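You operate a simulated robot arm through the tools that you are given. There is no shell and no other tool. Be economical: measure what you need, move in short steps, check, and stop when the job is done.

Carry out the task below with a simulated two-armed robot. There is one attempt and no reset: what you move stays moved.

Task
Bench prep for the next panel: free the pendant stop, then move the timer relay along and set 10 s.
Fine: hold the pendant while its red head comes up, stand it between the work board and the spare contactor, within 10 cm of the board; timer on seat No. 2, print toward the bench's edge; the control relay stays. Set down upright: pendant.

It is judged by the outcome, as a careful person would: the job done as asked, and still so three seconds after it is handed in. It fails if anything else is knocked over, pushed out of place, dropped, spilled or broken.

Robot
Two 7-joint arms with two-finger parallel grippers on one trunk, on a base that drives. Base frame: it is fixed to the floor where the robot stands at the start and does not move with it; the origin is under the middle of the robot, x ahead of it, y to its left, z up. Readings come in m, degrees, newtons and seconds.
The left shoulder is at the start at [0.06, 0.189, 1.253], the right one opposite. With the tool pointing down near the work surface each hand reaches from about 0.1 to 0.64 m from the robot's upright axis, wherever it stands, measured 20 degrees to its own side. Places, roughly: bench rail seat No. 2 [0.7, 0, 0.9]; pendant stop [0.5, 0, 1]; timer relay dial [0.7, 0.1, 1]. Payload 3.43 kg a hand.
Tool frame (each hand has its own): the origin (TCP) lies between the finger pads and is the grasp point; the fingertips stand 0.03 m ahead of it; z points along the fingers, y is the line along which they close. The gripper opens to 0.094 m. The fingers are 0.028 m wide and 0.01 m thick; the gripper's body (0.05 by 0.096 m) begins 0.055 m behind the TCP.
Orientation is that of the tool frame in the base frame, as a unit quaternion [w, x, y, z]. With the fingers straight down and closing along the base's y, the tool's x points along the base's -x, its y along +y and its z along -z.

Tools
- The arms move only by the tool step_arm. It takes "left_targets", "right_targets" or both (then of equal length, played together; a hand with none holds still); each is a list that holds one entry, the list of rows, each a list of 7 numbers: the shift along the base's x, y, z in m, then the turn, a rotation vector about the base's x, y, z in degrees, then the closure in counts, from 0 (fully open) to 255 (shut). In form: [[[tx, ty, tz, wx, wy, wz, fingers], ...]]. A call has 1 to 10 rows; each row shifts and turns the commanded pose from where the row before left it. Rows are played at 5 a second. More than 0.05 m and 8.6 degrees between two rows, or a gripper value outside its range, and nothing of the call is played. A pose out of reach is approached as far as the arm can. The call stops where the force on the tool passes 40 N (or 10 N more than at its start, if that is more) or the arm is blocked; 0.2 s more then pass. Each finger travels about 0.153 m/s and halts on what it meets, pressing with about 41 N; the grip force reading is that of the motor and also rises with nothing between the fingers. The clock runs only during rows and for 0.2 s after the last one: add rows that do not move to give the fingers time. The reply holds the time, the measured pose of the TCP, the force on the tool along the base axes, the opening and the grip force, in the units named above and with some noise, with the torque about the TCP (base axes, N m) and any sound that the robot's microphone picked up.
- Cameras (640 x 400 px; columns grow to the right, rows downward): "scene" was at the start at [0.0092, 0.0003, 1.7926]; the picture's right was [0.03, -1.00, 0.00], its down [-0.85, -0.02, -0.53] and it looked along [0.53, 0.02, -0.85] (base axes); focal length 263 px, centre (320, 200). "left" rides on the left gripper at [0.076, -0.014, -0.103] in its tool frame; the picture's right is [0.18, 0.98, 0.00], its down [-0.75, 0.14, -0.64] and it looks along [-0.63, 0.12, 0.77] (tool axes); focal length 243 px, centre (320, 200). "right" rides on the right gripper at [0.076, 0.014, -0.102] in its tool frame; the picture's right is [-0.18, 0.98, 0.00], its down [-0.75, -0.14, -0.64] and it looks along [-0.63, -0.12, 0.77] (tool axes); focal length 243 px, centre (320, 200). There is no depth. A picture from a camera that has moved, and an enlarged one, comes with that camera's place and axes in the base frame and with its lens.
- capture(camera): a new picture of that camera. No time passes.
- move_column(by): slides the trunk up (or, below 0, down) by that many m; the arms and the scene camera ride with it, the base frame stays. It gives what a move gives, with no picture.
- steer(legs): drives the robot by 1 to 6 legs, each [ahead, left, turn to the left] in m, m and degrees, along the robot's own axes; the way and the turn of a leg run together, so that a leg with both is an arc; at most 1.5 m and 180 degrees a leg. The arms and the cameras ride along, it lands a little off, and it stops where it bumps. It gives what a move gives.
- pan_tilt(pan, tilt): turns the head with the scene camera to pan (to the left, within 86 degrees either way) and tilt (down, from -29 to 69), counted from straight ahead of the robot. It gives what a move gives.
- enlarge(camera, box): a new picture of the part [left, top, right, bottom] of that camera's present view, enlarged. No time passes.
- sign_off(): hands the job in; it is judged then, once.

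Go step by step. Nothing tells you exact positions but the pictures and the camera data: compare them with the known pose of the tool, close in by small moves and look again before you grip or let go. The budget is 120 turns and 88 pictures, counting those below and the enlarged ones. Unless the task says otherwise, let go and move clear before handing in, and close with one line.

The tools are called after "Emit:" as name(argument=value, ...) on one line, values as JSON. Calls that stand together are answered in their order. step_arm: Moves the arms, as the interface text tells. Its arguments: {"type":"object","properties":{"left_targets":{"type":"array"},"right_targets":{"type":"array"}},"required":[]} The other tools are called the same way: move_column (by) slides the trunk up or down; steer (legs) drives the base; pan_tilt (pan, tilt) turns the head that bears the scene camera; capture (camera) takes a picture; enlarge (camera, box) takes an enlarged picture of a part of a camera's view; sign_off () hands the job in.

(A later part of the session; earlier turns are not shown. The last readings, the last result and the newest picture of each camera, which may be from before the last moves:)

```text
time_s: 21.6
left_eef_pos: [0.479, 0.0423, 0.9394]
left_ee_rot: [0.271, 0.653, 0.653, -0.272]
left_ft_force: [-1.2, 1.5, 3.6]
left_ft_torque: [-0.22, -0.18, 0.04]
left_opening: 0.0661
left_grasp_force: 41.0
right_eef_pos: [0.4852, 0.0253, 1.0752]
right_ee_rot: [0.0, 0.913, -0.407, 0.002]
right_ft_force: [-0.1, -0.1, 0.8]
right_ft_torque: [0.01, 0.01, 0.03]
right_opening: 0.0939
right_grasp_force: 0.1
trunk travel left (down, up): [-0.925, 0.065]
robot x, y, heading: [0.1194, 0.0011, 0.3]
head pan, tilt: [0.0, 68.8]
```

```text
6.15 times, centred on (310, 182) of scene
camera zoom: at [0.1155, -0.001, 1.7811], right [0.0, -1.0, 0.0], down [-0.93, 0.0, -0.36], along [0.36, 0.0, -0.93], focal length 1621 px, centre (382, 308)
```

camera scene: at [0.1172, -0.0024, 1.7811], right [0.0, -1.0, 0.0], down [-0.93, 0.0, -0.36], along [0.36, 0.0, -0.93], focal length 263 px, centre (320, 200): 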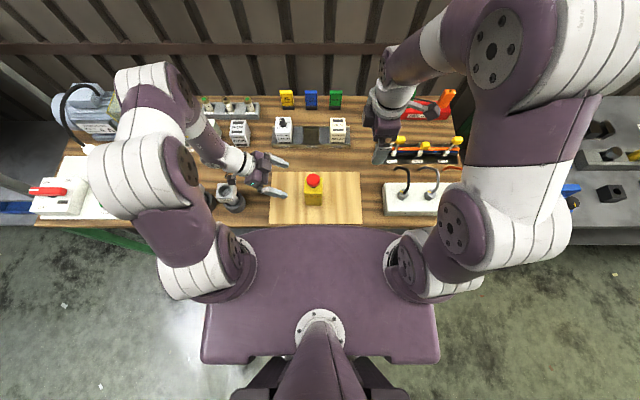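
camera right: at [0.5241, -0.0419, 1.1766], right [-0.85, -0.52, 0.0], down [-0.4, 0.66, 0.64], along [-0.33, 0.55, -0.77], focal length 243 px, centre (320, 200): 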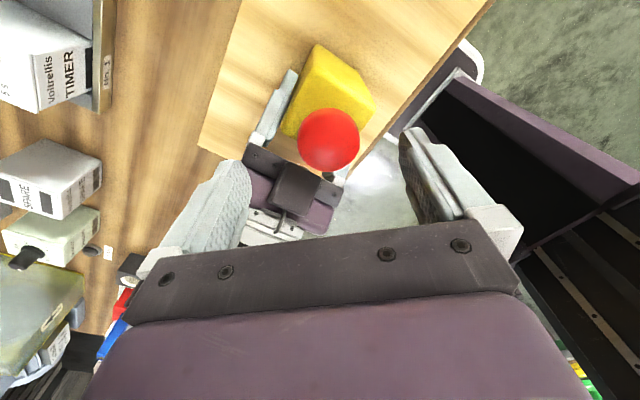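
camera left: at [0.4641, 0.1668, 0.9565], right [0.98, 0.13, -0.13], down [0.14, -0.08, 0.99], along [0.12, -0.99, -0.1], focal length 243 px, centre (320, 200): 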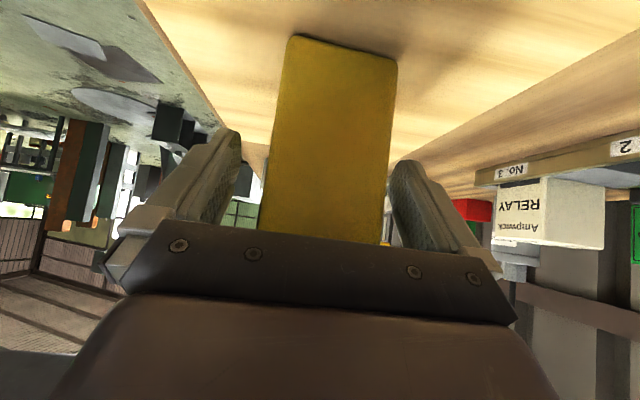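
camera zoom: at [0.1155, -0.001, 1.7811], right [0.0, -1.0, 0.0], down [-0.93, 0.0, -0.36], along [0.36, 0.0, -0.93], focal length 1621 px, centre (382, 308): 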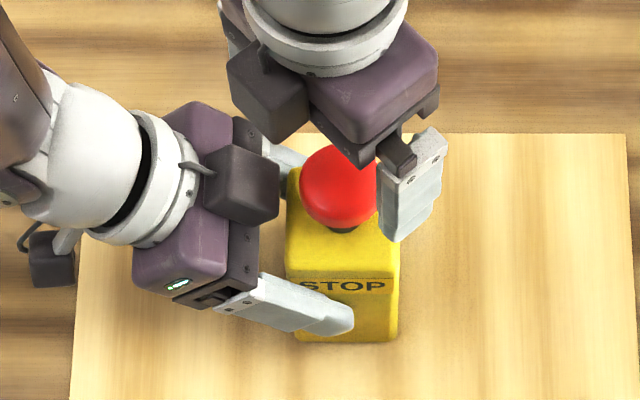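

The left gripper's housing overhangs the head at this steep tilt, so the right hand can't turn freely. I lift the right hand away, then release and re-grip with the left hand at a flatter angle (about 25° below horizontal).

Emit:
step_arm(right_targets=[[[0, 0, 0.03, 0, 0, 0, 0], [0, -0.02, 0.03, 0, 0, 0, 0], [0, -0.04, 0.02, 0, 0, -8, 0], [0, -0.04, 0, 0, 0, -8, 0], [0, -0.02, 0, 0, 0, -8, 0]]])

Emit:
step_arm(left_targets=[[[0, 0, 0, 0, 0, 0, 60], [0, 0, 0, 0, 0, 0, 0], [0, 0.025, 0.025, 0, 0, 0, 0], [0, 0.025, 0.025, 0, 0, 0, 0], [0, 0.01, 0.01, -6.7, 0, 0, 0], [0, 0.005, 0, -6.7, 0, 0, 0], [0, 0.005, 0, -6.6, 0, 0, 0]]])

Emit:
capture(camera="left")

Emit:
capture(camera="scene")

```text
time_s: 22.8
left_eef_pos: [0.4794, 0.0416, 0.9389]
left_ee_rot: [0.271, 0.653, 0.652, -0.272]
left_ft_force: [-2.1, 0.8, 0.3]
left_ft_torque: [-0.14, -0.11, -0.04]
left_opening: 0.0662
left_grasp_force: 41.1
right_eef_pos: [0.4811, -0.0973, 1.1529]
right_ee_rot: [0.001, 0.809, -0.588, 0.002]
right_ft_force: [-0.1, -0.4, 1.2]
right_ft_torque: [0.01, 0.0, 0.0]
right_opening: 0.094
right_grasp_force: 0.1
trunk travel left (down, up): [-0.925, 0.065]
robot x, y, heading: [0.1228, -0.0025, -0.0]
head pan, tilt: [0.0, 68.8]
```

```text
time_s: 24.4
left_eef_pos: [0.479, 0.1003, 0.9999]
left_ee_rot: [0.315, 0.63, 0.633, -0.32]
left_ft_force: [-0.3, 0.5, -0.9]
left_ft_torque: [-0.01, 0.02, 0.02]
left_opening: 0.0942
left_grasp_force: 0.1
left hand out of reach, approached as far as the arm can: row 6, 7
right_eef_pos: [0.481, -0.0962, 1.1543]
right_ee_rot: [-0.001, 0.809, -0.588, 0.002]
right_ft_force: [-0.1, 0.0, -0.5]
right_ft_torque: [-0.02, -0.01, 0.01]
right_opening: 0.0942
right_grasp_force: 0.0
trunk travel left (down, up): [-0.925, 0.065]
robot x, y, heading: [0.1233, 0.0013, 0.2]
head pan, tilt: [0.0, 68.8]
```

```text
50 pictures are left
camera left: at [0.4649, 0.2267, 0.9994], right [0.98, 0.11, -0.16], down [0.15, 0.07, 0.99], along [0.12, -0.99, 0.05], focal length 243 px, centre (320, 200)
```

left: 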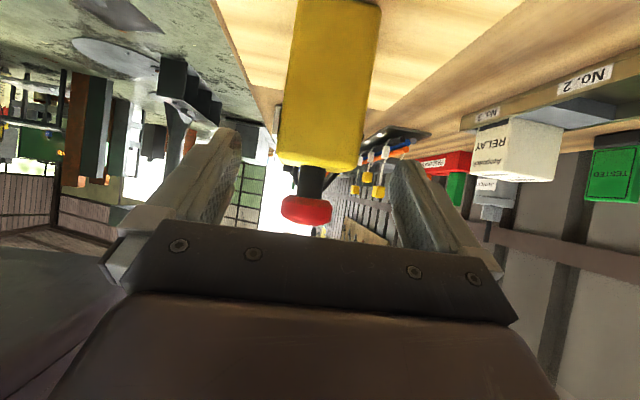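

```text
49 pictures are left
camera scene: at [0.1142, -0.0024, 1.7811], right [0.0, -1.0, 0.0], down [-0.93, 0.0, -0.36], along [0.36, 0.0, -0.93], focal length 263 px, centre (320, 200)
```

scene: 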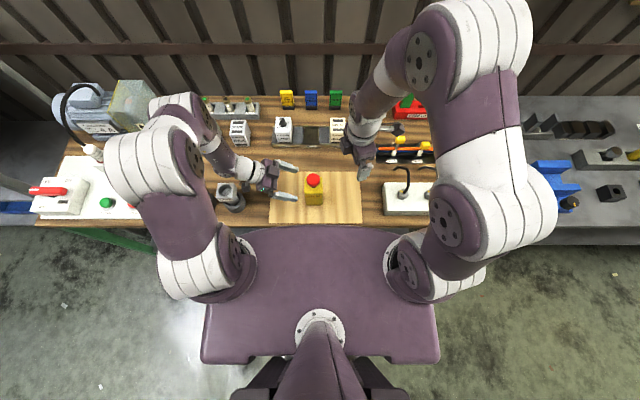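

The left wrist stops at a 53° tilt, which is already better; combined with a lower grip it clears the head. I set the commanded tilt back to 53° and move to a low pre-grasp.

Emit:
step_arm(left_targets=[[[0, 0, -0.01, 6, 0, 0, 0], [0.0, 0, -0.02, 6, 0, 0, 0], [0, 0, 0, 0, 0, 0, 0]]])

```text
time_s: 25.2
left_eef_pos: [0.4802, 0.0993, 0.968]
left_ee_rot: [0.247, 0.66, 0.663, -0.253]
left_ft_force: [-0.3, 0.4, -0.6]
left_ft_torque: [0.01, 0.0, 0.01]
left_opening: 0.0938
left_grasp_force: 0.0
right_eef_pos: [0.482, -0.0957, 1.1537]
right_ee_rot: [0.001, 0.809, -0.588, 0.001]
right_ft_force: [0.4, -0.3, 0.2]
right_ft_torque: [-0.03, 0.01, 0.03]
right_opening: 0.0942
right_grasp_force: 0.1
trunk travel left (down, up): [-0.925, 0.065]
robot x, y, heading: [0.1161, 0.0001, 0.3]
head pan, tilt: [0.0, 68.8]
```

Emit:
step_arm(left_targets=[[[0, -0.005, -0.014, -8, 0, 0, 0], [0, -0.009, -0.014, -7, 0, 0, 0], [0, 0, 0, -4, 0, 0, 0]]])

Emit:
capture(camera="left")

```text
time_s: 26.0
left_eef_pos: [0.4814, 0.0793, 0.9415]
left_ee_rot: [0.315, 0.626, 0.635, -0.324]
left_ft_force: [0.4, 0.3, -0.5]
left_ft_torque: [0.03, 0.01, 0.01]
left_opening: 0.0943
left_grasp_force: 0.1
left hand out of reach, approached as far as the arm can: row 2, 3
right_eef_pos: [0.4807, -0.0966, 1.1539]
right_ee_rot: [0.001, 0.809, -0.588, 0.001]
right_ft_force: [-0.6, -0.3, -0.2]
right_ft_torque: [0.01, 0.01, -0.03]
right_opening: 0.094
right_grasp_force: 0.1
trunk travel left (down, up): [-0.925, 0.065]
robot x, y, heading: [0.1187, -0.0012, 0.0]
head pan, tilt: [0.0, 68.8]
```

```text
48 pictures are left
camera left: at [0.4672, 0.2072, 0.9396], right [0.98, 0.11, -0.17], down [0.16, 0.07, 0.98], along [0.12, -0.99, 0.06], focal length 243 px, centre (320, 200)
```

left: 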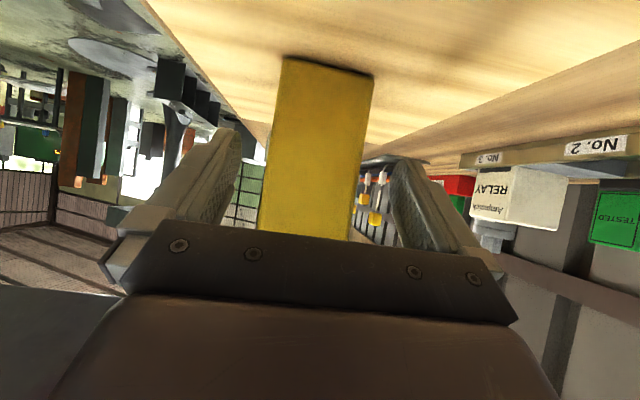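

Good tilt. I move in the remaining way and grip low on the body.

Emit:
step_arm(left_targets=[[[-0.002, -0.012, -0.01, 1, 0, 0, 0], [-0.001, -0.012, -0.01, 0, 0, 0, 0], [0, -0.01, -0.004, 0, 0, 0, 0], [0, 0, 0, 0, 0, 0, 0]]])

Emit:
enlarge(camera="scene", box=[220, 140, 350, 230])

Emit:
capture(camera="left")

```text
time_s: 27.0
left_eef_pos: [0.479, 0.0473, 0.9165]
left_ee_rot: [0.31, 0.629, 0.637, -0.32]
left_ft_force: [0.0, 0.1, 0.6]
left_ft_torque: [-0.03, 0.0, -0.02]
left_opening: 0.0938
left_grasp_force: 0.1
right_eef_pos: [0.4814, -0.0965, 1.1552]
right_ee_rot: [0.001, 0.809, -0.588, 0.001]
right_ft_force: [-0.1, 0.1, -0.1]
right_ft_torque: [0.01, -0.01, -0.02]
right_opening: 0.0941
right_grasp_force: 0.0
trunk travel left (down, up): [-0.925, 0.065]
robot x, y, heading: [0.1196, -0.0008, -0.0]
head pan, tilt: [0.0, 68.8]
```

```text
4.44 times, centred on (285, 185) of scene
camera zoom: at [0.1163, -0.0017, 1.7811], right [0.0, -1.0, 0.0], down [-0.93, 0.0, -0.36], along [0.36, 0.0, -0.93], focal length 1171 px, centre (476, 267)
```

zoom: 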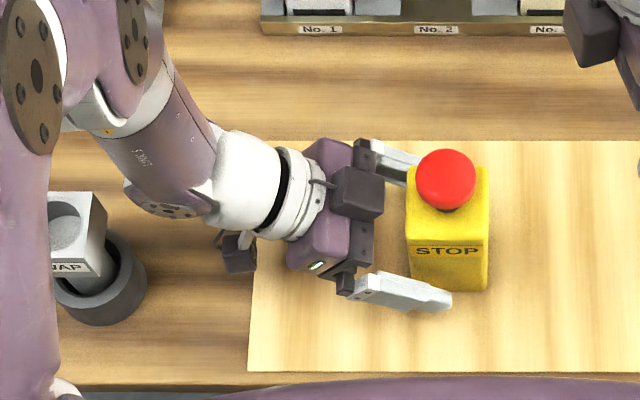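

```text
46 pictures are left
camera left: at [0.4644, 0.1739, 0.918], right [0.98, 0.12, -0.16], down [0.16, 0.06, 0.99], along [0.12, -0.99, 0.04], focal length 243 px, centre (320, 200)
```

left: 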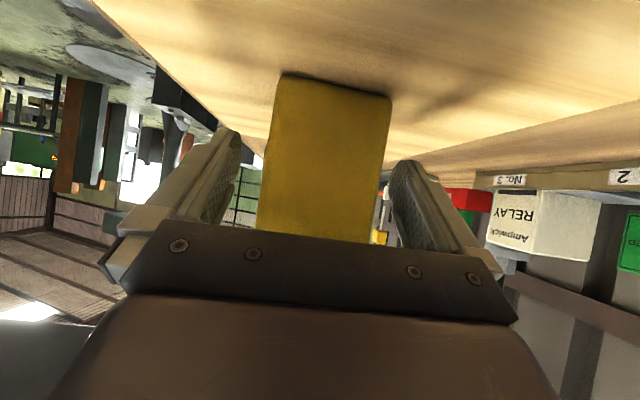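

There is now good room around the head. I close the left hand, then bring the right hand back over the head with a moderate opening.

Emit:
step_arm(left_targets=[[[0.001, 0, 0, 0, 0, 0, 60], [0, 0, 0, 0, 0, 0, 90], [0, 0, 0, 0, 0, 0, 140], [0, 0, 0, 0, 0, 0, 140], [0, 0, 0, 0, 0, 0, 140], [0, 0, 0, 0, 0, 0, 140]]], right_targets=[[[0, 0.03, 0, 0, 0, 8, 40], [0, 0.03, 0, 0, 0, 4, 60], [0, 0.03, 0, 0, 0, 0, 60], [-0.001, 0.027, 0, 0, 0, 0, 60], [0, 0, -0.03, 0, 0, 0, 60], [0, 0, -0.03, 0, 0, 0, 60]]])

Emit:
capture(camera="right")

Emit:
enlarge(camera="scene", box=[240, 140, 350, 220])

```text
time_s: 28.4
left_eef_pos: [0.4785, 0.0456, 0.9159]
left_ee_rot: [0.31, 0.629, 0.637, -0.319]
left_ft_force: [-0.2, 1.4, 2.8]
left_ft_torque: [0.21, -0.2, 0.0]
left_opening: 0.0664
left_grasp_force: 41.1
right_eef_pos: [0.4813, 0.0213, 1.0935]
right_ee_rot: [0.0, 0.866, -0.5, 0.001]
right_ft_force: [0.2, 0.9, 0.2]
right_ft_torque: [0.01, 0.01, -0.01]
right_opening: 0.0719
right_grasp_force: 0.1
trunk travel left (down, up): [-0.925, 0.065]
robot x, y, heading: [0.1184, 0.0003, 0.3]
head pan, tilt: [0.0, 68.8]
```

```text
45 pictures are left
camera right: at [0.5065, -0.0516, 1.1959], right [-0.94, -0.33, 0.0], down [-0.26, 0.73, 0.64], along [-0.21, 0.6, -0.77], focal length 243 px, centre (320, 200)
```

right: 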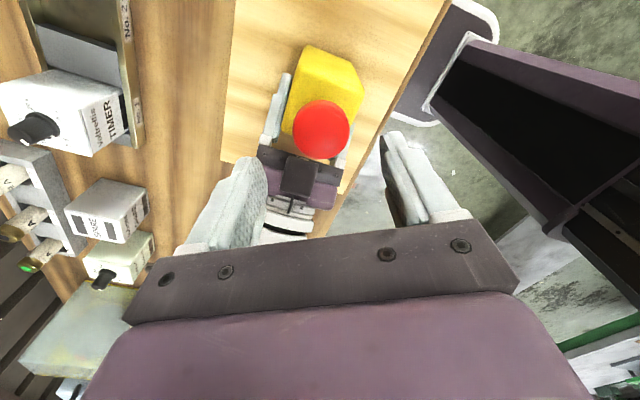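

```text
5.00 times, centred on (295, 180) of scene
camera zoom: at [0.1161, -0.0012, 1.7812], right [0.0, -1.0, 0.0], down [-0.93, 0.0, -0.36], along [0.36, 0.0, -0.93], focal length 1317 px, centre (445, 300)
```

zoom: 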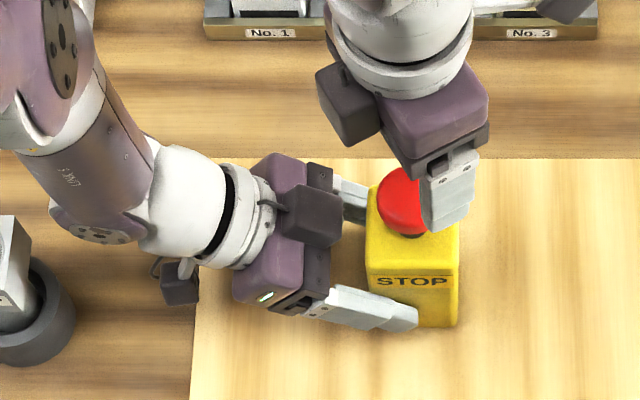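

Head is at (0.480, 0.021), right under the hand. I descend and close on it.

Emit:
step_arm(right_targets=[[[-0.001, 0, -0.03, 0, 0, 0, 60], [0, 0, -0.029, 0, 0, 0, 60], [0, 0, 0, 0, 0, 0, 60], [0, 0, 0, 0, 0, 0, 110], [0, 0, 0, 0, 0, 0, 135], [0, 0, 0, 0, 0, 0, 180], [0, 0, 0, 0, 0, 0, 180]]])

Emit:
step_arm(right_targets=[[[0, 0, 0, 0, 0, -5, 180], [0, 0, 0, 0, 0, -5, 180], [0, 0, 0, 0, 0, 0, 180]]])

Emit:
step_arm(right_targets=[[[0, 0, 0, 0, 0, -5, 180], [0, 0, 0, 0, 0, -5, 180], [0, 0, 0, 0, 0, 0, 180]]])

```text
time_s: 30.0
left_eef_pos: [0.4789, 0.0468, 0.9162]
left_ee_rot: [0.31, 0.629, 0.637, -0.319]
left_ft_force: [-0.7, -0.8, 5.9]
left_ft_torque: [0.04, -0.6, -0.08]
left_opening: 0.0663
left_grasp_force: 40.8
right_eef_pos: [0.4802, 0.0221, 1.0358]
right_ee_rot: [0.001, 0.866, -0.5, 0.001]
right_ft_force: [1.3, 0.6, 0.8]
right_ft_torque: [0.03, 0.06, -0.04]
right_opening: 0.0422
right_grasp_force: 40.6
trunk travel left (down, up): [-0.925, 0.065]
robot x, y, heading: [0.1201, -0.0025, 0.0]
head pan, tilt: [0.0, 68.8]
```

```text
time_s: 30.8
left_eef_pos: [0.4797, 0.0473, 0.9176]
left_ee_rot: [0.309, 0.629, 0.637, -0.319]
left_ft_force: [-1.5, -2.9, 9.5]
left_ft_torque: [0.16, -0.94, -0.58]
left_opening: 0.0662
left_grasp_force: 41.5
right_eef_pos: [0.4803, 0.0213, 1.0366]
right_ee_rot: [0.001, 0.818, -0.575, 0.002]
right_ft_force: [3.6, 3.4, 0.1]
right_ft_torque: [0.04, 0.08, 0.42]
right_opening: 0.0419
right_grasp_force: 40.9
trunk travel left (down, up): [-0.925, 0.065]
robot x, y, heading: [0.1186, -0.0015, 0.1]
head pan, tilt: [0.0, 68.8]
```

```text
time_s: 31.6
left_eef_pos: [0.4803, 0.0471, 0.9183]
left_ee_rot: [0.31, 0.629, 0.638, -0.319]
left_ft_force: [-2.7, -2.9, 10.3]
left_ft_torque: [-0.05, -1.06, -0.26]
left_opening: 0.0665
left_grasp_force: 41.1
right_eef_pos: [0.4805, 0.02, 1.0353]
right_ee_rot: [0.0, 0.765, -0.644, 0.002]
right_ft_force: [4.6, 3.5, -0.8]
right_ft_torque: [-0.05, -0.03, 0.22]
right_opening: 0.0421
right_grasp_force: 40.8
trunk travel left (down, up): [-0.925, 0.065]
robot x, y, heading: [0.1185, 0.0034, -0.0]
head pan, tilt: [0.0, 68.8]
```

Clean turn now with small, friction-like torque (0.2–0.4 N·m). I keep turning.

Emit:
step_arm(right_targets=[[[0, 0, 0, 0, 0, -7, 180], [0, 0, 0, 0, 0, -7, 180], [0, 0, 0, 0, 0, -7, 180], [0, 0, 0, 0, 0, 0, 180]]])

Emit:
step_arm(right_targets=[[[0, 0, 0, 0, 0, -7, 180], [0, 0, 0, 0, 0, -7, 180], [0, 0, 0, 0, 0, -7, 180], [0, 0, 0, 0, 0, 0, 180]]])

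Emit:
enlarge(camera="scene", box=[240, 140, 350, 220])

Emit:
capture(camera="right")

```text
time_s: 32.6
left_eef_pos: [0.4796, 0.0463, 0.9173]
left_ee_rot: [0.31, 0.629, 0.637, -0.319]
left_ft_force: [0.1, -0.9, 7.3]
left_ft_torque: [-0.19, -0.68, -0.39]
left_opening: 0.0664
left_grasp_force: 41.0
right_eef_pos: [0.4796, 0.0204, 1.0359]
right_ee_rot: [-0.002, -0.635, 0.773, -0.002]
right_ft_force: [0.4, 0.0, -0.1]
right_ft_torque: [-0.22, 0.16, 0.3]
right_opening: 0.0418
right_grasp_force: 41.2
trunk travel left (down, up): [-0.925, 0.065]
robot x, y, heading: [0.1199, 0.0005, 0.1]
head pan, tilt: [0.0, 68.8]
```

```text
time_s: 33.6
left_eef_pos: [0.4801, 0.0466, 0.9169]
left_ee_rot: [0.31, 0.629, 0.638, -0.319]
left_ft_force: [4.5, -3.4, 3.1]
left_ft_torque: [0.12, -0.1, -0.28]
left_opening: 0.0663
left_grasp_force: 40.8
right_eef_pos: [0.4801, 0.0203, 1.0348]
right_ee_rot: [-0.003, -0.483, 0.876, -0.001]
right_ft_force: [-5.3, 1.9, 1.8]
right_ft_torque: [-0.18, 0.36, 0.29]
right_opening: 0.0419
right_grasp_force: 41.2
trunk travel left (down, up): [-0.925, 0.065]
robot x, y, heading: [0.1205, 0.0004, 0.1]
head pan, tilt: [0.0, 68.8]
```

```text
5.00 times, centred on (295, 180) of scene
camera zoom: at [0.1153, -0.0017, 1.7811], right [0.0, -1.0, 0.0], down [-0.93, 0.0, -0.36], along [0.36, 0.0, -0.93], focal length 1317 px, centre (445, 300)
```

zoom: 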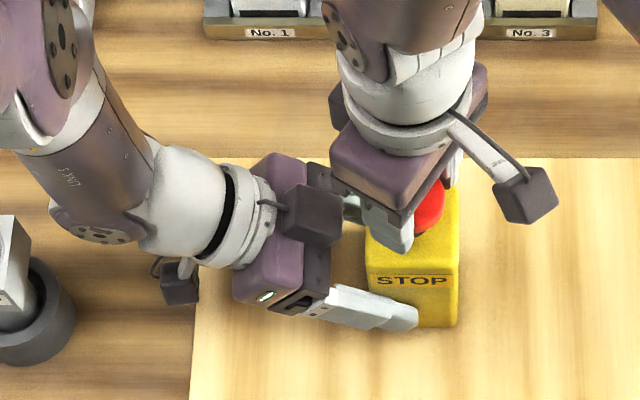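

```text
42 pictures are left
camera right: at [0.4265, -0.0364, 1.1364], right [-0.73, 0.68, 0.0], down [0.52, 0.57, 0.64], along [0.43, 0.47, -0.77], focal length 243 px, centre (320, 200)
```

right: 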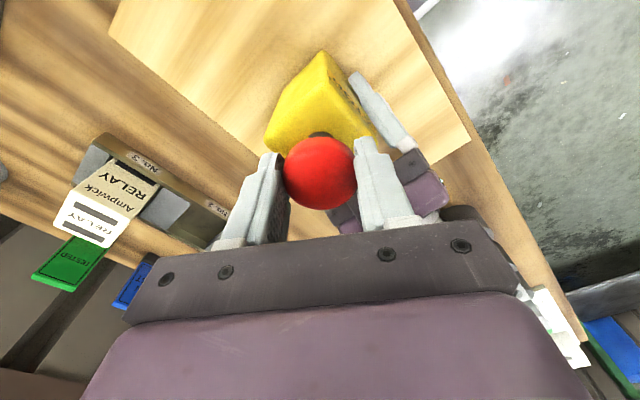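

After 62° nothing sprang up. I now try a gentle straight pull on the head while the left hand holds the body.

Emit:
step_arm(right_targets=[[[0, 0, 0.002, 0, 0, 0, 200], [0, 0, 0.002, 0, 0, 0, 200], [0, 0, 0.002, 0, 0, 0, 200], [0, 0, 0, 0, 0, 0, 200]]])

```text
time_s: 34.6
left_eef_pos: [0.4797, 0.0461, 0.9165]
left_ee_rot: [0.311, 0.629, 0.638, -0.319]
left_ft_force: [7.8, -2.4, 5.1]
left_ft_torque: [-0.07, 0.46, 0.0]
left_opening: 0.0664
left_grasp_force: 41.0
right_eef_pos: [0.4785, 0.0206, 1.0396]
right_ee_rot: [-0.001, -0.485, 0.875, -0.001]
right_ft_force: [-8.6, 0.9, -0.5]
right_ft_torque: [-0.12, 0.43, 0.1]
right_opening: 0.042
right_grasp_force: 41.0
trunk travel left (down, up): [-0.925, 0.065]
robot x, y, heading: [0.1191, -0.0017, 0.1]
head pan, tilt: [0.0, 68.8]
```

The hand rose 5 mm with practically no vertical force, so the head seems free to come up. I continue up slowly.

Emit:
step_arm(right_targets=[[[0, 0, 0.002, 0, 0, 0, 200], [0, 0, 0.002, 0, 0, 0, 200], [0, 0, 0.002, 0, 0, 0, 200], [0, 0, 0, 0, 0, 0, 200]]])

Emit:
enlarge(camera="scene", box=[280, 150, 340, 210])

```text
time_s: 35.6
left_eef_pos: [0.4791, 0.0468, 0.917]
left_ee_rot: [0.31, 0.629, 0.637, -0.319]
left_ft_force: [8.9, 7.1, 3.6]
left_ft_torque: [-0.74, 0.21, 0.12]
left_opening: 0.0662
left_grasp_force: 41.2
right_eef_pos: [0.4791, 0.0221, 1.0477]
right_ee_rot: [-0.003, -0.485, 0.874, -0.002]
right_ft_force: [-6.9, -7.3, 3.0]
right_ft_torque: [-0.43, 0.34, 0.1]
right_opening: 0.0422
right_grasp_force: 41.1
trunk travel left (down, up): [-0.925, 0.065]
robot x, y, heading: [0.1203, 0.0044, -0.0]
head pan, tilt: [0.0, 68.8]
```

```text
6.67 times, centred on (310, 180) of scene
camera zoom: at [0.1156, -0.0019, 1.7811], right [0.0, -1.0, 0.0], down [-0.93, 0.0, -0.36], along [0.36, 0.0, -0.93], focal length 1756 px, centre (387, 333)
```

zoom: 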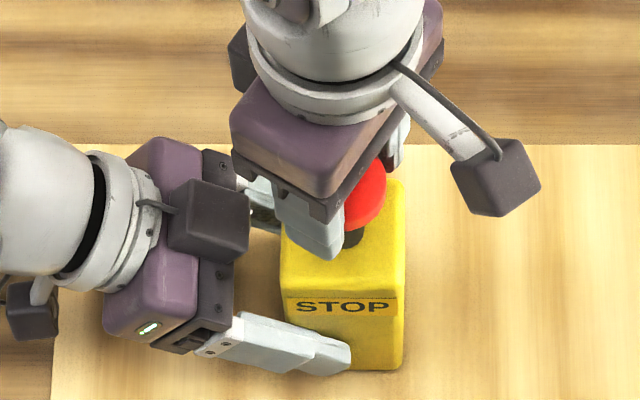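

The head has visibly risen (longer stem). I pull a bit more until a stop is felt.

Emit:
step_arm(right_targets=[[[0, 0, 0.002, 0, 0, 0, 200], [0, 0, 0.001, 0, 0, 0, 200], [0, 0, 0, 0, 0, 0, 200]]])

```text
time_s: 36.4
left_eef_pos: [0.48, 0.0466, 0.9172]
left_ee_rot: [0.31, 0.629, 0.637, -0.319]
left_ft_force: [10.1, 7.2, 3.6]
left_ft_torque: [-0.31, 0.11, 0.08]
left_opening: 0.0661
left_grasp_force: 40.9
right_eef_pos: [0.481, 0.0201, 1.0494]
right_ee_rot: [-0.001, -0.485, 0.875, -0.001]
right_ft_force: [-7.5, -7.4, 4.7]
right_ft_torque: [-0.35, 0.31, 0.12]
right_opening: 0.0421
right_grasp_force: 40.7
trunk travel left (down, up): [-0.925, 0.065]
robot x, y, heading: [0.1195, 0.0008, -0.4]
head pan, tilt: [0.0, 68.8]
```

The head pushes up on its own (+z force), so it seems released. I open the right hand slightly, lift off and check.

Emit:
step_arm(right_targets=[[[0, 0, 0, 0, 0, 0, 110], [0, 0, 0, 0, 0, 0, 103], [0, 0, 0.03, 0, 0, 0, 103], [0, -0.01, 0.035, 0, 0, 0, 80], [0, -0.035, 0.02, 0, 0, 0, 0], [0, -0.045, 0, 0, 0, 0, 0], [0, -0.045, 0, 0, 0, 0, 0]]])

Emit:
enlarge(camera="scene", box=[280, 150, 340, 210])

```text
time_s: 38.0
left_eef_pos: [0.4784, 0.0454, 0.918]
left_ee_rot: [0.309, 0.629, 0.638, -0.319]
left_ft_force: [0.0, -2.4, 6.0]
left_ft_torque: [-0.12, -0.22, -0.06]
left_opening: 0.0662
left_grasp_force: 41.2
right_eef_pos: [0.4784, -0.1141, 1.1345]
right_ee_rot: [0.0, -0.485, 0.875, 0.0]
right_ft_force: [-0.1, 0.5, 0.1]
right_ft_torque: [-0.01, 0.0, 0.03]
right_opening: 0.094
right_grasp_force: 0.0
trunk travel left (down, up): [-0.925, 0.065]
robot x, y, heading: [0.1197, 0.001, -0.1]
head pan, tilt: [0.0, 68.8]
```

```text
6.67 times, centred on (310, 180) of scene
camera zoom: at [0.1145, -0.0032, 1.781], right [0.0, -1.0, 0.0], down [-0.93, 0.0, -0.36], along [0.36, 0.0, -0.93], focal length 1756 px, centre (387, 333)
```

zoom: 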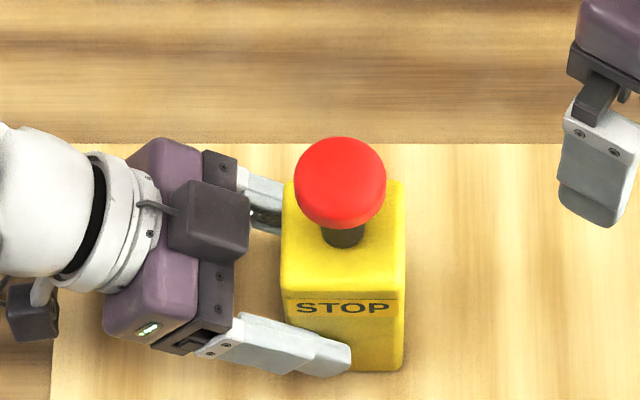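

The head is up and stays up. Now I lift the pendant with the left hand and carry it toward the gap left of the board.

Emit:
step_arm(left_targets=[[[0, 0, 0.02, 0, 0, 0, 160], [0, 0, 0.02, 0, 0, 0, 160], [0.01, 0.03, 0.005, 0, 0, 0, 160], [0.015, 0.03, 0, 0, 0, 0, 160], [0.015, 0.03, 0, 0, 0, 0, 160], [0.015, 0.03, 0, 0, 0, 0, 160]]])

Emit:
capture(camera="scene")

```text
time_s: 39.4
left_eef_pos: [0.532, 0.166, 0.9612]
left_ee_rot: [0.308, 0.628, 0.638, -0.322]
left_ft_force: [-4.6, -2.5, -6.1]
left_ft_torque: [0.12, -0.13, 0.18]
left_opening: 0.0663
left_grasp_force: 41.7
right_eef_pos: [0.4803, -0.1118, 1.1347]
right_ee_rot: [-0.002, -0.485, 0.875, -0.001]
right_ft_force: [-0.3, 0.2, 0.8]
right_ft_torque: [-0.02, 0.02, 0.0]
right_opening: 0.0939
right_grasp_force: 0.1
trunk travel left (down, up): [-0.925, 0.065]
robot x, y, heading: [0.117, 0.0013, 0.4]
head pan, tilt: [0.0, 68.8]
```

```text
39 pictures are left
camera scene: at [0.1171, 0.0006, 1.7815], right [0.0, -1.0, 0.0], down [-0.93, 0.0, -0.36], along [0.36, 0.0, -0.93], focal length 263 px, centre (320, 200)
```

scene: 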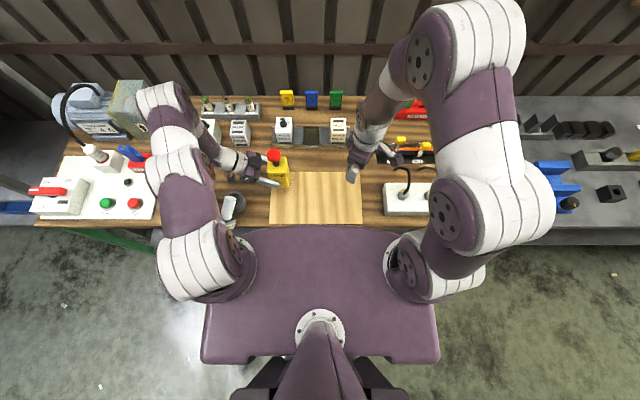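

The board's left edge is at y ≈ 0.186 and the SPARE contactor's front corner near (0.705, 0.30). I aim for pendant centre about (0.61, 0.243), and carry on toward it.

Emit:
step_arm(left_targets=[[[0.02, 0.025, 0, 0, 0, 0, 160], [0.02, 0.025, 0, 0, 0, 0, 160], [0.02, 0.025, 0, 0, 0, 0, 160], [0.018, 0.028, 0, 0, 0, 0, 160], [0, 0, 0, 0, 0, 0, 160]]])

Emit:
enlarge(camera="scene", box=[180, 100, 320, 230])

Emit:
capture(camera="left")

```text
time_s: 40.6
left_eef_pos: [0.5253, 0.2068, 0.9608]
left_ee_rot: [0.305, 0.631, 0.643, -0.309]
left_ft_force: [-0.1, -0.8, -4.9]
left_ft_torque: [0.14, 0.04, 0.01]
left_opening: 0.0664
left_grasp_force: 40.4
left hand out of reach, approached as far as the arm can: row 1, 2, 3, 4
right_eef_pos: [0.48, -0.1143, 1.1334]
right_ee_rot: [-0.002, -0.485, 0.875, -0.001]
right_ft_force: [-0.5, 0.4, -0.2]
right_ft_torque: [-0.01, -0.03, 0.03]
right_opening: 0.0942
right_grasp_force: 0.0
trunk travel left (down, up): [-0.925, 0.065]
robot x, y, heading: [0.1216, -0.0002, 0.1]
head pan, tilt: [0.0, 68.8]
```

```text
3.08 times, centred on (250, 165) of scene
camera zoom: at [0.1169, -0.0011, 1.7811], right [0.0, -1.0, 0.0], down [-0.93, 0.0, -0.36], along [0.36, 0.0, -0.93], focal length 810 px, centre (535, 308)
```

zoom: 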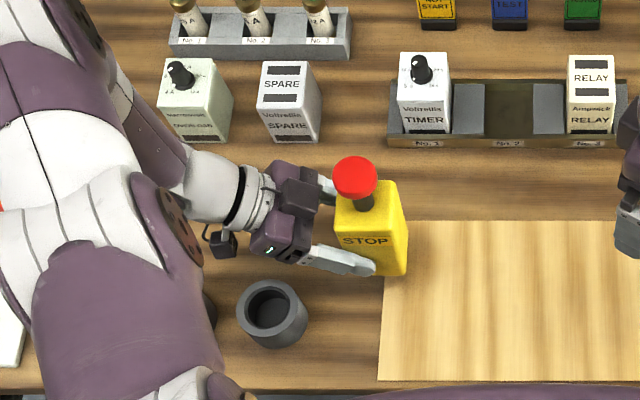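

```text
37 pictures are left
camera left: at [0.5098, 0.3336, 0.9655], right [0.98, 0.13, -0.15], down [0.15, 0.03, 0.99], along [0.13, -0.99, 0.01], focal length 243 px, centre (320, 200)
```

left: 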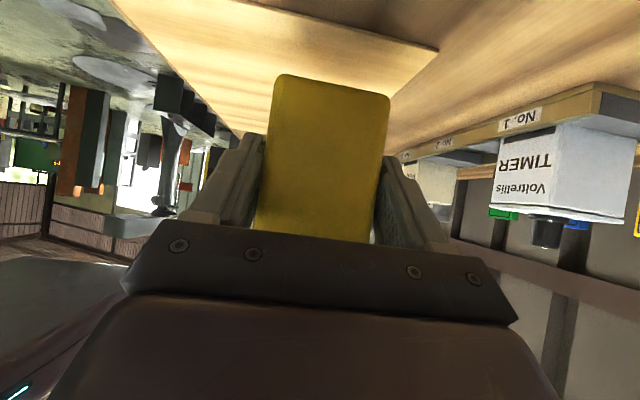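

Something looks wrong: the SWAP block's ring now appears empty. I look closely before moving on.

Emit:
enlarge(camera="scene", box=[140, 150, 280, 240])

Emit:
capture(camera="right")

```text
4.44 times, centred on (210, 195) of scene
camera zoom: at [0.1169, -0.0011, 1.7811], right [0.0, -1.0, 0.0], down [-0.93, 0.0, -0.36], along [0.36, 0.0, -0.93], focal length 1171 px, centre (809, 222)
```

zoom: 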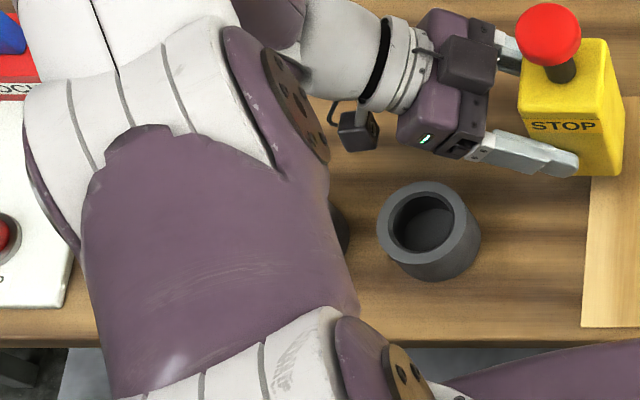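

```text
35 pictures are left
camera right: at [0.4274, -0.1693, 1.2354], right [-0.74, 0.68, 0.0], down [0.52, 0.57, 0.64], along [0.43, 0.47, -0.77], focal length 243 px, centre (320, 200)
```

right: 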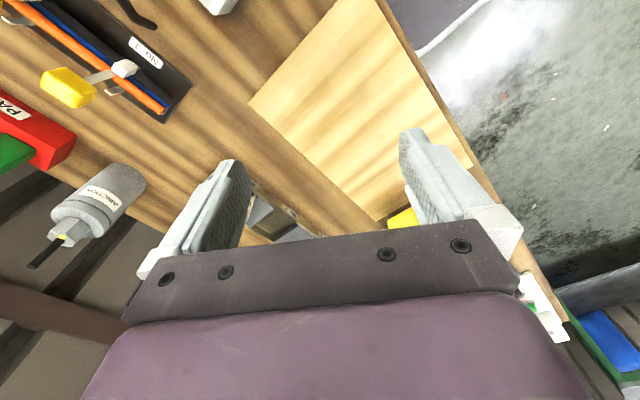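

The SWAP block has evidently been knocked out of its ring by the left arm during the carry. I raise the left arm carefully and look for the block, so I can put it back later.

Emit:
step_arm(left_targets=[[[0, 0, 0.03, 0, 0, 0, 160], [0, 0, 0.04, 0, 0, 0, 160], [0, -0.01, 0.04, 0, 0, 0, 160], [0, -0.02, 0.03, 0, 0, 0, 160], [0, -0.03, 0.02, 0, 0, 0, 160]]])

Emit:
capture(camera="scene")

```text
time_s: 41.8
left_eef_pos: [0.5007, 0.1306, 1.1148]
left_ee_rot: [0.309, 0.629, 0.638, -0.319]
left_ft_force: [-0.5, -0.8, -5.3]
left_ft_torque: [0.09, -0.01, 0.01]
left_opening: 0.0661
left_grasp_force: 41.2
left hand out of reach, approached as far as the arm can: row 1, 3, 4
right_eef_pos: [0.4799, -0.1143, 1.1332]
right_ee_rot: [-0.003, -0.485, 0.875, -0.001]
right_ft_force: [0.5, -0.7, 0.2]
right_ft_torque: [0.0, -0.01, -0.01]
right_opening: 0.094
right_grasp_force: 0.0
trunk travel left (down, up): [-0.925, 0.065]
robot x, y, heading: [0.1204, 0.0006, 0.2]
head pan, tilt: [0.0, 68.8]
```

```text
34 pictures are left
camera scene: at [0.1168, -0.0037, 1.781], right [0.0, -1.0, 0.0], down [-0.93, 0.0, -0.36], along [0.36, 0.0, -0.93], focal length 263 px, centre (320, 200)
```

scene: 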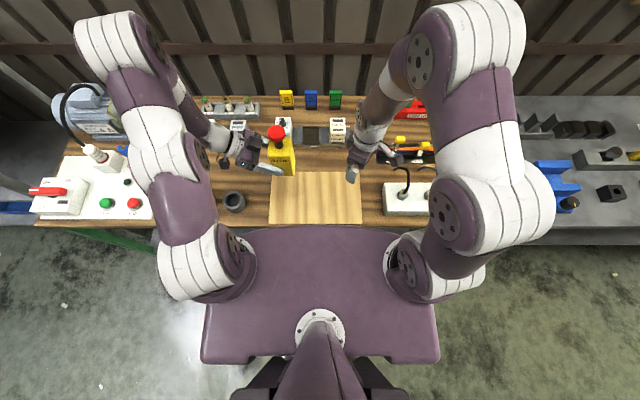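

The blocks are hidden under the arm. I swing the left hand around (+85° yaw, pendant upright and high) so the arm comes from the robot's side; that clears the view and suits the set-down.

Emit:
step_arm(left_targets=[[[0.005, 0, 0.005, 0, 0, 8.5, 160], [0.005, 0, 0.005, 0, 0, 8.5, 160], [0.005, 0, 0.005, 0, 0, 8.5, 160], [0.005, 0, 0.005, 0, 0, 8.5, 160], [0.005, 0, 0.005, 0, 0, 8.5, 160], [0.005, 0, 0, 0, 0, 8.5, 160], [0.005, 0, 0, 0, 0, 8.5, 160], [0.005, 0, 0, 0, 0, 8.5, 160], [0.005, 0, 0, 0, 0, 8.5, 160], [0.005, 0, 0, 0, 0, 8.5, 160]]])

Emit:
capture(camera="scene")

```text
time_s: 44.0
left_eef_pos: [0.5616, 0.1937, 1.1462]
left_ee_rot: [0.442, 0.035, 0.896, -0.035]
left_ft_force: [0.3, 1.2, -5.2]
left_ft_torque: [-0.02, 0.12, -0.01]
left_opening: 0.0662
left_grasp_force: 40.8
left hand out of reach, approached as far as the arm can: row 1, 2, 9, 10
right_eef_pos: [0.4805, -0.1114, 1.1335]
right_ee_rot: [-0.003, -0.485, 0.875, -0.001]
right_ft_force: [-0.2, -0.9, 0.6]
right_ft_torque: [-0.03, 0.01, -0.01]
right_opening: 0.094
right_grasp_force: 0.0
trunk travel left (down, up): [-0.925, 0.065]
robot x, y, heading: [0.1167, 0.001, 0.1]
head pan, tilt: [0.0, 68.8]
```

```text
33 pictures are left
camera scene: at [0.1178, 0.0014, 1.7811], right [0.0, -1.0, 0.0], down [-0.93, 0.0, -0.36], along [0.36, 0.0, -0.93], focal length 263 px, centre (320, 200)
```

scene: 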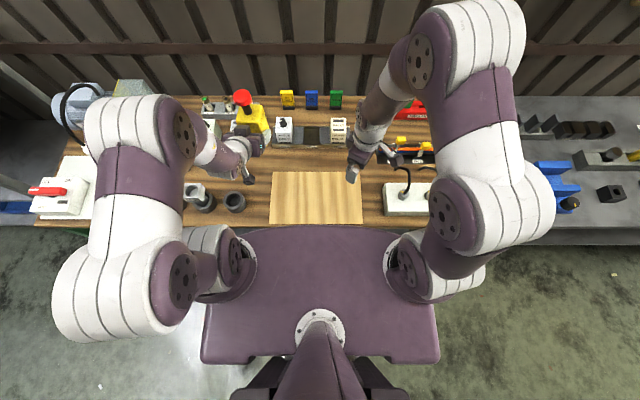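

SAME is still in place; now I look for the SWAP block.

Emit:
enlarge(camera="scene", box=[160, 160, 270, 235])

Emit:
capture(camera="left")

```text
5.33 times, centred on (215, 198) of scene
camera zoom: at [0.1178, 0.0014, 1.7811], right [0.0, -1.0, 0.0], down [-0.93, 0.0, -0.36], along [0.36, 0.0, -0.93], focal length 1405 px, centre (880, 213)
```

zoom: 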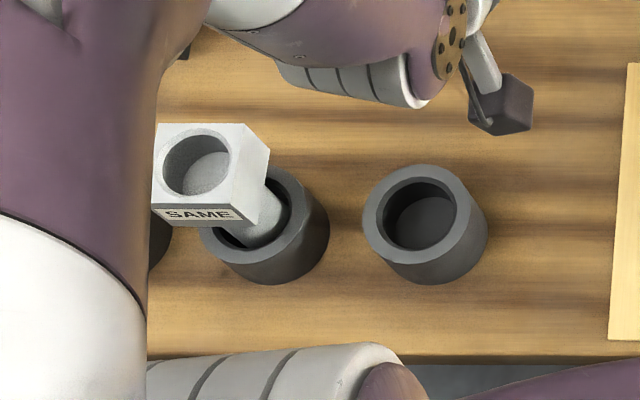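

```text
31 pictures are left
camera left: at [0.4332, 0.1902, 1.1485], right [-0.02, 0.98, -0.18], down [-0.04, 0.18, 0.98], along [1.0, 0.03, 0.03], focal length 243 px, centre (320, 200)
```

left: 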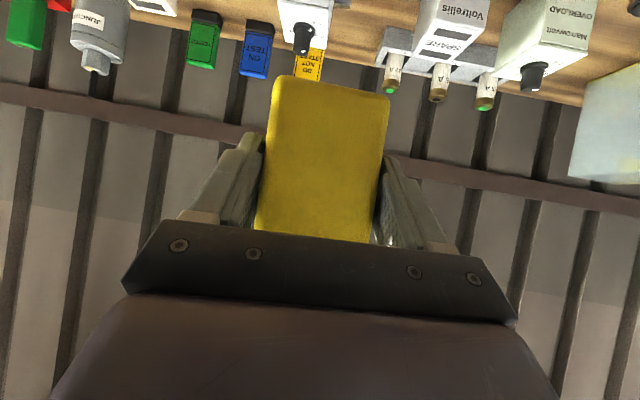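

The SWAP block isn't visible yet, possibly under the arm or fallen; I'll search once the pendant is down. I move the pendant over its spot and descend partway.

Emit:
step_arm(left_targets=[[[0, 0.02, -0.03, 0, 0, 2.5, 160], [0, 0.02, -0.03, 0, 0, 2, 160], [0.01, 0.01, -0.03, 0, 0, 0, 160], [0.01, 0, -0.03, 0, 0, 0, 160], [0.007, 0, -0.02, 0, 0, 0, 160], [0, 0, 0, 0, 0, 0, 160]]])

Emit:
enlarge(camera="scene", box=[190, 100, 330, 230])

```text
time_s: 45.4
left_eef_pos: [0.6247, 0.238, 1.0375]
left_ee_rot: [0.443, -0.004, 0.896, -0.015]
left_ft_force: [0.5, 0.5, -3.8]
left_ft_torque: [0.01, 0.1, -0.01]
left_opening: 0.0662
left_grasp_force: 41.1
left hand out of reach, approached as far as the arm can: row 1, 2, 3, 4, 5
right_eef_pos: [0.4791, -0.1126, 1.1333]
right_ee_rot: [-0.001, -0.484, 0.875, -0.001]
right_ft_force: [0.5, -0.6, -0.4]
right_ft_torque: [0.02, 0.01, -0.03]
right_opening: 0.0942
right_grasp_force: 0.2
trunk travel left (down, up): [-0.925, 0.065]
robot x, y, heading: [0.1207, 0.0008, -0.0]
head pan, tilt: [0.0, 68.8]
```

```text
3.08 times, centred on (260, 165) of scene
camera zoom: at [0.1165, -0.0017, 1.7811], right [0.0, -1.0, 0.0], down [-0.93, 0.0, -0.36], along [0.36, 0.0, -0.93], focal length 810 px, centre (505, 308)
```

zoom: 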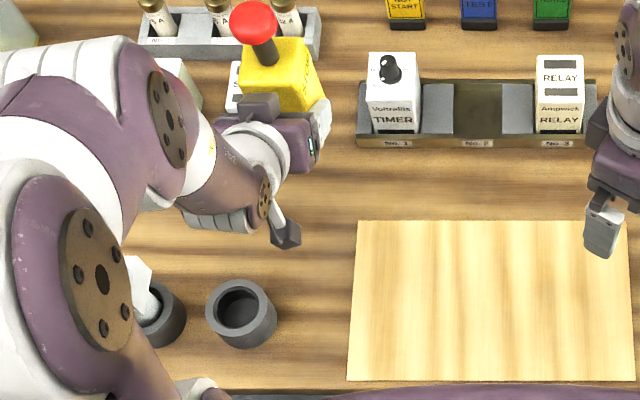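

The arm drifted outward by a joint limit. I try stepping back and down from here in small moves.

Emit:
step_arm(left_targets=[[[-0.015, 0.002, -0.02, 0, 0, 0, 160], [-0.01, 0.002, -0.02, 0, 0, 0, 160], [-0.01, 0, -0.02, 0, 0, 0, 160], [0, 0, 0, 0, 0, 0, 160]]])

```text
time_s: 46.4
left_eef_pos: [0.6142, 0.2364, 1.0148]
left_ee_rot: [0.442, -0.009, 0.897, -0.02]
left_ft_force: [0.1, 0.8, -5.3]
left_ft_torque: [0.03, 0.09, 0.03]
left_opening: 0.0663
left_grasp_force: 41.0
left hand out of reach, approached as far as the arm can: row 1, 2, 3
right_eef_pos: [0.4798, -0.1127, 1.1328]
right_ee_rot: [-0.001, -0.485, 0.874, -0.001]
right_ft_force: [0.0, 0.8, 0.0]
right_ft_torque: [0.03, -0.03, 0.0]
right_opening: 0.0941
right_grasp_force: 0.0
trunk travel left (down, up): [-0.925, 0.065]
robot x, y, heading: [0.1241, -0.0008, 0.0]
head pan, tilt: [0.0, 68.8]
```

The left wrist is at its limit, so I'll lower by trunk instead: raise the right arm first, then slide the trunk down 8 cm; the spot under the pendant (centre ≈ (0.64, 0.235)) is clear.

Emit:
step_arm(right_targets=[[[0, -0.01, 0.04, 0, 0, 0, 0], [0, -0.01, 0.04, 0, 0, 0, 0], [0, -0.01, 0.03, 0, 0, 0, 0]]])

Emit:
move_column(by=-0.07)

Emit:
enlarge(camera="scene", box=[100, 80, 320, 230])

```text
time_s: 47.2
left_eef_pos: [0.6143, 0.2363, 1.014]
left_ee_rot: [0.442, -0.009, 0.897, -0.02]
left_ft_force: [-0.2, -0.2, -5.6]
left_ft_torque: [0.03, 0.11, -0.02]
left_opening: 0.0661
left_grasp_force: 40.9
right_eef_pos: [0.4805, -0.1439, 1.245]
right_ee_rot: [-0.002, -0.485, 0.875, 0.0]
right_ft_force: [0.0, -0.1, -0.1]
right_ft_torque: [-0.01, 0.02, -0.01]
right_opening: 0.0938
right_grasp_force: 0.1
trunk travel left (down, up): [-0.925, 0.065]
robot x, y, heading: [0.1187, -0.0, -0.0]
head pan, tilt: [0.0, 68.8]
```

```text
time_s: 48.3
left_eef_pos: [0.6156, 0.238, 0.9451]
left_ee_rot: [0.442, -0.009, 0.897, -0.021]
left_ft_force: [0.1, 0.2, -5.4]
left_ft_torque: [-0.01, 0.11, 0.03]
left_opening: 0.0663
left_grasp_force: 41.4
right_eef_pos: [0.481, -0.1437, 1.1752]
right_ee_rot: [-0.001, -0.484, 0.875, -0.001]
right_ft_force: [0.0, 0.2, 0.5]
right_ft_torque: [0.04, -0.05, -0.01]
right_opening: 0.0939
right_grasp_force: 0.0
trunk travel left (down, up): [-0.855, 0.135]
robot x, y, heading: [0.1168, 0.0009, -0.1]
head pan, tilt: [0.0, 68.8]
```

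```text
2.67 times, centred on (210, 155) of scene
camera zoom: at [0.1167, -0.0014, 1.7111], right [0.0, -1.0, 0.0], down [-0.93, 0.0, -0.36], along [0.36, 0.0, -0.93], focal length 702 px, centre (613, 320)
```

zoom: 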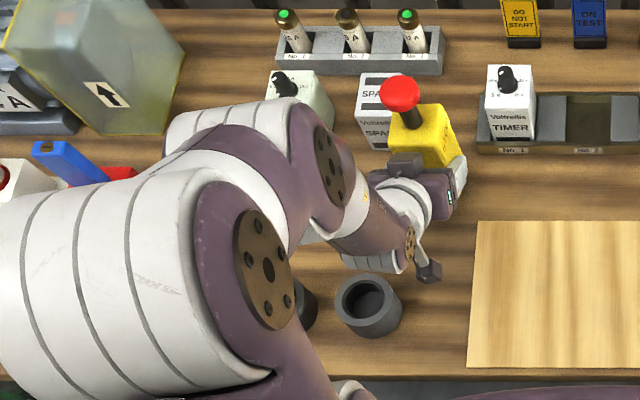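

Clear all around. I lower further toward bench contact.

Emit:
move_column(by=-0.025)

Emit:
capture(camera="left")

```text
time_s: 49.0
left_eef_pos: [0.6149, 0.2361, 0.9197]
left_ee_rot: [0.442, -0.009, 0.897, -0.021]
left_ft_force: [0.4, 0.3, -4.9]
left_ft_torque: [0.02, 0.17, -0.02]
left_opening: 0.066
left_grasp_force: 40.6
right_eef_pos: [0.4819, -0.1435, 1.1501]
right_ee_rot: [-0.001, -0.485, 0.875, -0.001]
right_ft_force: [0.4, -0.4, 0.4]
right_ft_torque: [-0.03, 0.0, 0.02]
right_opening: 0.0939
right_grasp_force: 0.0
trunk travel left (down, up): [-0.83, 0.16]
robot x, y, heading: [0.1172, 0.001, -0.4]
head pan, tilt: [0.0, 68.8]
```

```text
28 pictures are left
camera left: at [0.4879, 0.2221, 0.9223], right [-0.11, 0.98, -0.19], down [-0.05, 0.18, 0.98], along [0.99, 0.12, 0.03], focal length 243 px, centre (320, 200)
```

left: 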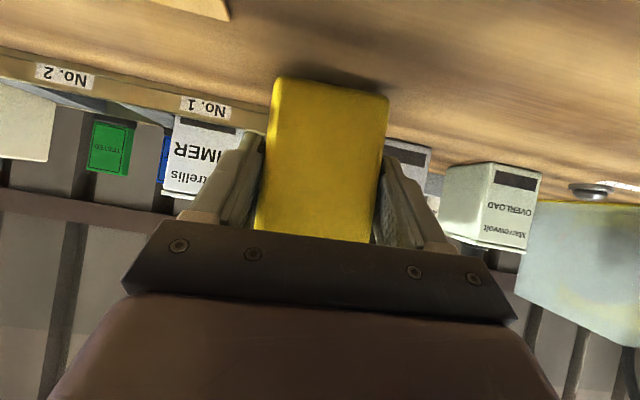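

A few millimetres to go; I lower in small bits.

Emit:
move_column(by=-0.005)

Emit:
move_column(by=-0.003)

```text
time_s: 49.6
left_eef_pos: [0.6149, 0.2364, 0.9145]
left_ee_rot: [0.443, -0.009, 0.896, -0.02]
left_ft_force: [0.2, 0.3, -3.4]
left_ft_torque: [0.05, 0.0, 0.0]
left_opening: 0.066
left_grasp_force: 41.2
right_eef_pos: [0.481, -0.1437, 1.1451]
right_ee_rot: [-0.001, -0.485, 0.874, -0.001]
right_ft_force: [0.7, 0.1, 0.8]
right_ft_torque: [0.0, -0.04, -0.03]
right_opening: 0.0942
right_grasp_force: 0.1
trunk travel left (down, up): [-0.825, 0.165]
robot x, y, heading: [0.1189, -0.0035, -0.1]
head pan, tilt: [0.0, 68.8]
```

```text
time_s: 50.1
left_eef_pos: [0.6148, 0.2364, 0.9147]
left_ee_rot: [0.445, -0.008, 0.895, -0.02]
left_ft_force: [-1.5, 1.8, 15.7]
left_ft_torque: [0.63, 0.36, 0.06]
left_opening: 0.066
left_grasp_force: 40.7
right_eef_pos: [0.4793, -0.144, 1.1427]
right_ee_rot: [0.0, -0.484, 0.875, -0.001]
right_ft_force: [-0.4, -0.7, 0.3]
right_ft_torque: [-0.01, 0.0, -0.01]
right_opening: 0.0942
right_grasp_force: 0.1
trunk travel left (down, up): [-0.822, 0.168]
robot x, y, heading: [0.1192, 0.0012, 0.2]
head pan, tilt: [0.0, 68.8]
```

The pendant touches down. I ease 2 mm up, open the left hand, back off slightly with the base and raise the trunk.

Emit:
move_column(by=0.002)

Emit:
step_arm(left_targets=[[[0, 0, 0, 0, 0, 0, 70], [0, 0, 0, 0, 0, 0, 30], [0, 0, 0, 0, 0, 0, 0], [0, 0, 0, 0, 0, 0, 0]]])

Emit:
steer(legs=[[-0.04, 0, 0]])

Emit:
enlarge(camera="scene", box=[170, 80, 330, 200])

```text
time_s: 50.6
left_eef_pos: [0.6158, 0.2362, 0.9148]
left_ee_rot: [0.444, -0.01, 0.896, -0.019]
left_ft_force: [3.5, 2.0, 8.3]
left_ft_torque: [0.46, -0.8, 0.0]
left_opening: 0.0663
left_grasp_force: 41.0
right_eef_pos: [0.4796, -0.1441, 1.1439]
right_ee_rot: [-0.002, -0.485, 0.874, -0.001]
right_ft_force: [0.5, -0.3, 0.1]
right_ft_torque: [0.03, -0.01, 0.0]
right_opening: 0.0939
right_grasp_force: 0.0
trunk travel left (down, up): [-0.824, 0.166]
robot x, y, heading: [0.1225, 0.0029, 0.0]
head pan, tilt: [0.0, 68.8]
```

```text
time_s: 51.6
left_eef_pos: [0.6139, 0.2366, 0.915]
left_ee_rot: [0.443, -0.009, 0.896, -0.02]
left_ft_force: [-0.4, 1.0, 0.0]
left_ft_torque: [0.0, 0.01, 0.0]
left_opening: 0.0941
left_grasp_force: 0.1
right_eef_pos: [0.4792, -0.1443, 1.1442]
right_ee_rot: [-0.002, -0.485, 0.874, -0.001]
right_ft_force: [-0.3, 0.3, 0.4]
right_ft_torque: [0.02, -0.01, -0.01]
right_opening: 0.0939
right_grasp_force: 0.0
trunk travel left (down, up): [-0.824, 0.166]
robot x, y, heading: [0.1224, 0.0016, 0.2]
head pan, tilt: [0.0, 68.8]
```

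```text
time_s: 52.5
left_eef_pos: [0.5787, 0.2358, 0.9115]
left_ee_rot: [0.441, -0.008, 0.897, -0.02]
left_ft_force: [0.8, 0.4, 0.3]
left_ft_torque: [0.0, -0.01, -0.02]
left_opening: 0.0942
left_grasp_force: 0.1
right_eef_pos: [0.4447, -0.1426, 1.1421]
right_ee_rot: [-0.003, -0.485, 0.875, 0.0]
right_ft_force: [0.7, 0.3, -0.4]
right_ft_torque: [0.02, 0.06, -0.01]
right_opening: 0.094
right_grasp_force: 0.0
trunk travel left (down, up): [-0.824, 0.166]
robot x, y, heading: [0.0766, 0.0024, -0.1]
head pan, tilt: [0.0, 68.8]
```

```text
3.33 times, centred on (250, 140) of scene
camera zoom: at [0.0823, -0.0015, 1.68], right [0.0, -1.0, 0.0], down [-0.93, 0.0, -0.36], along [0.36, 0.0, -0.93], focal length 878 px, centre (553, 400)
```

zoom: 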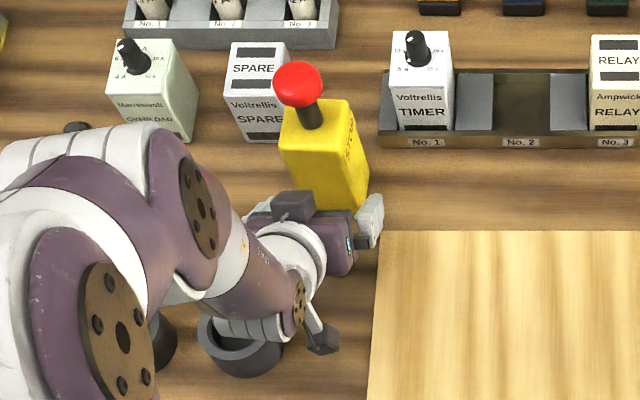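

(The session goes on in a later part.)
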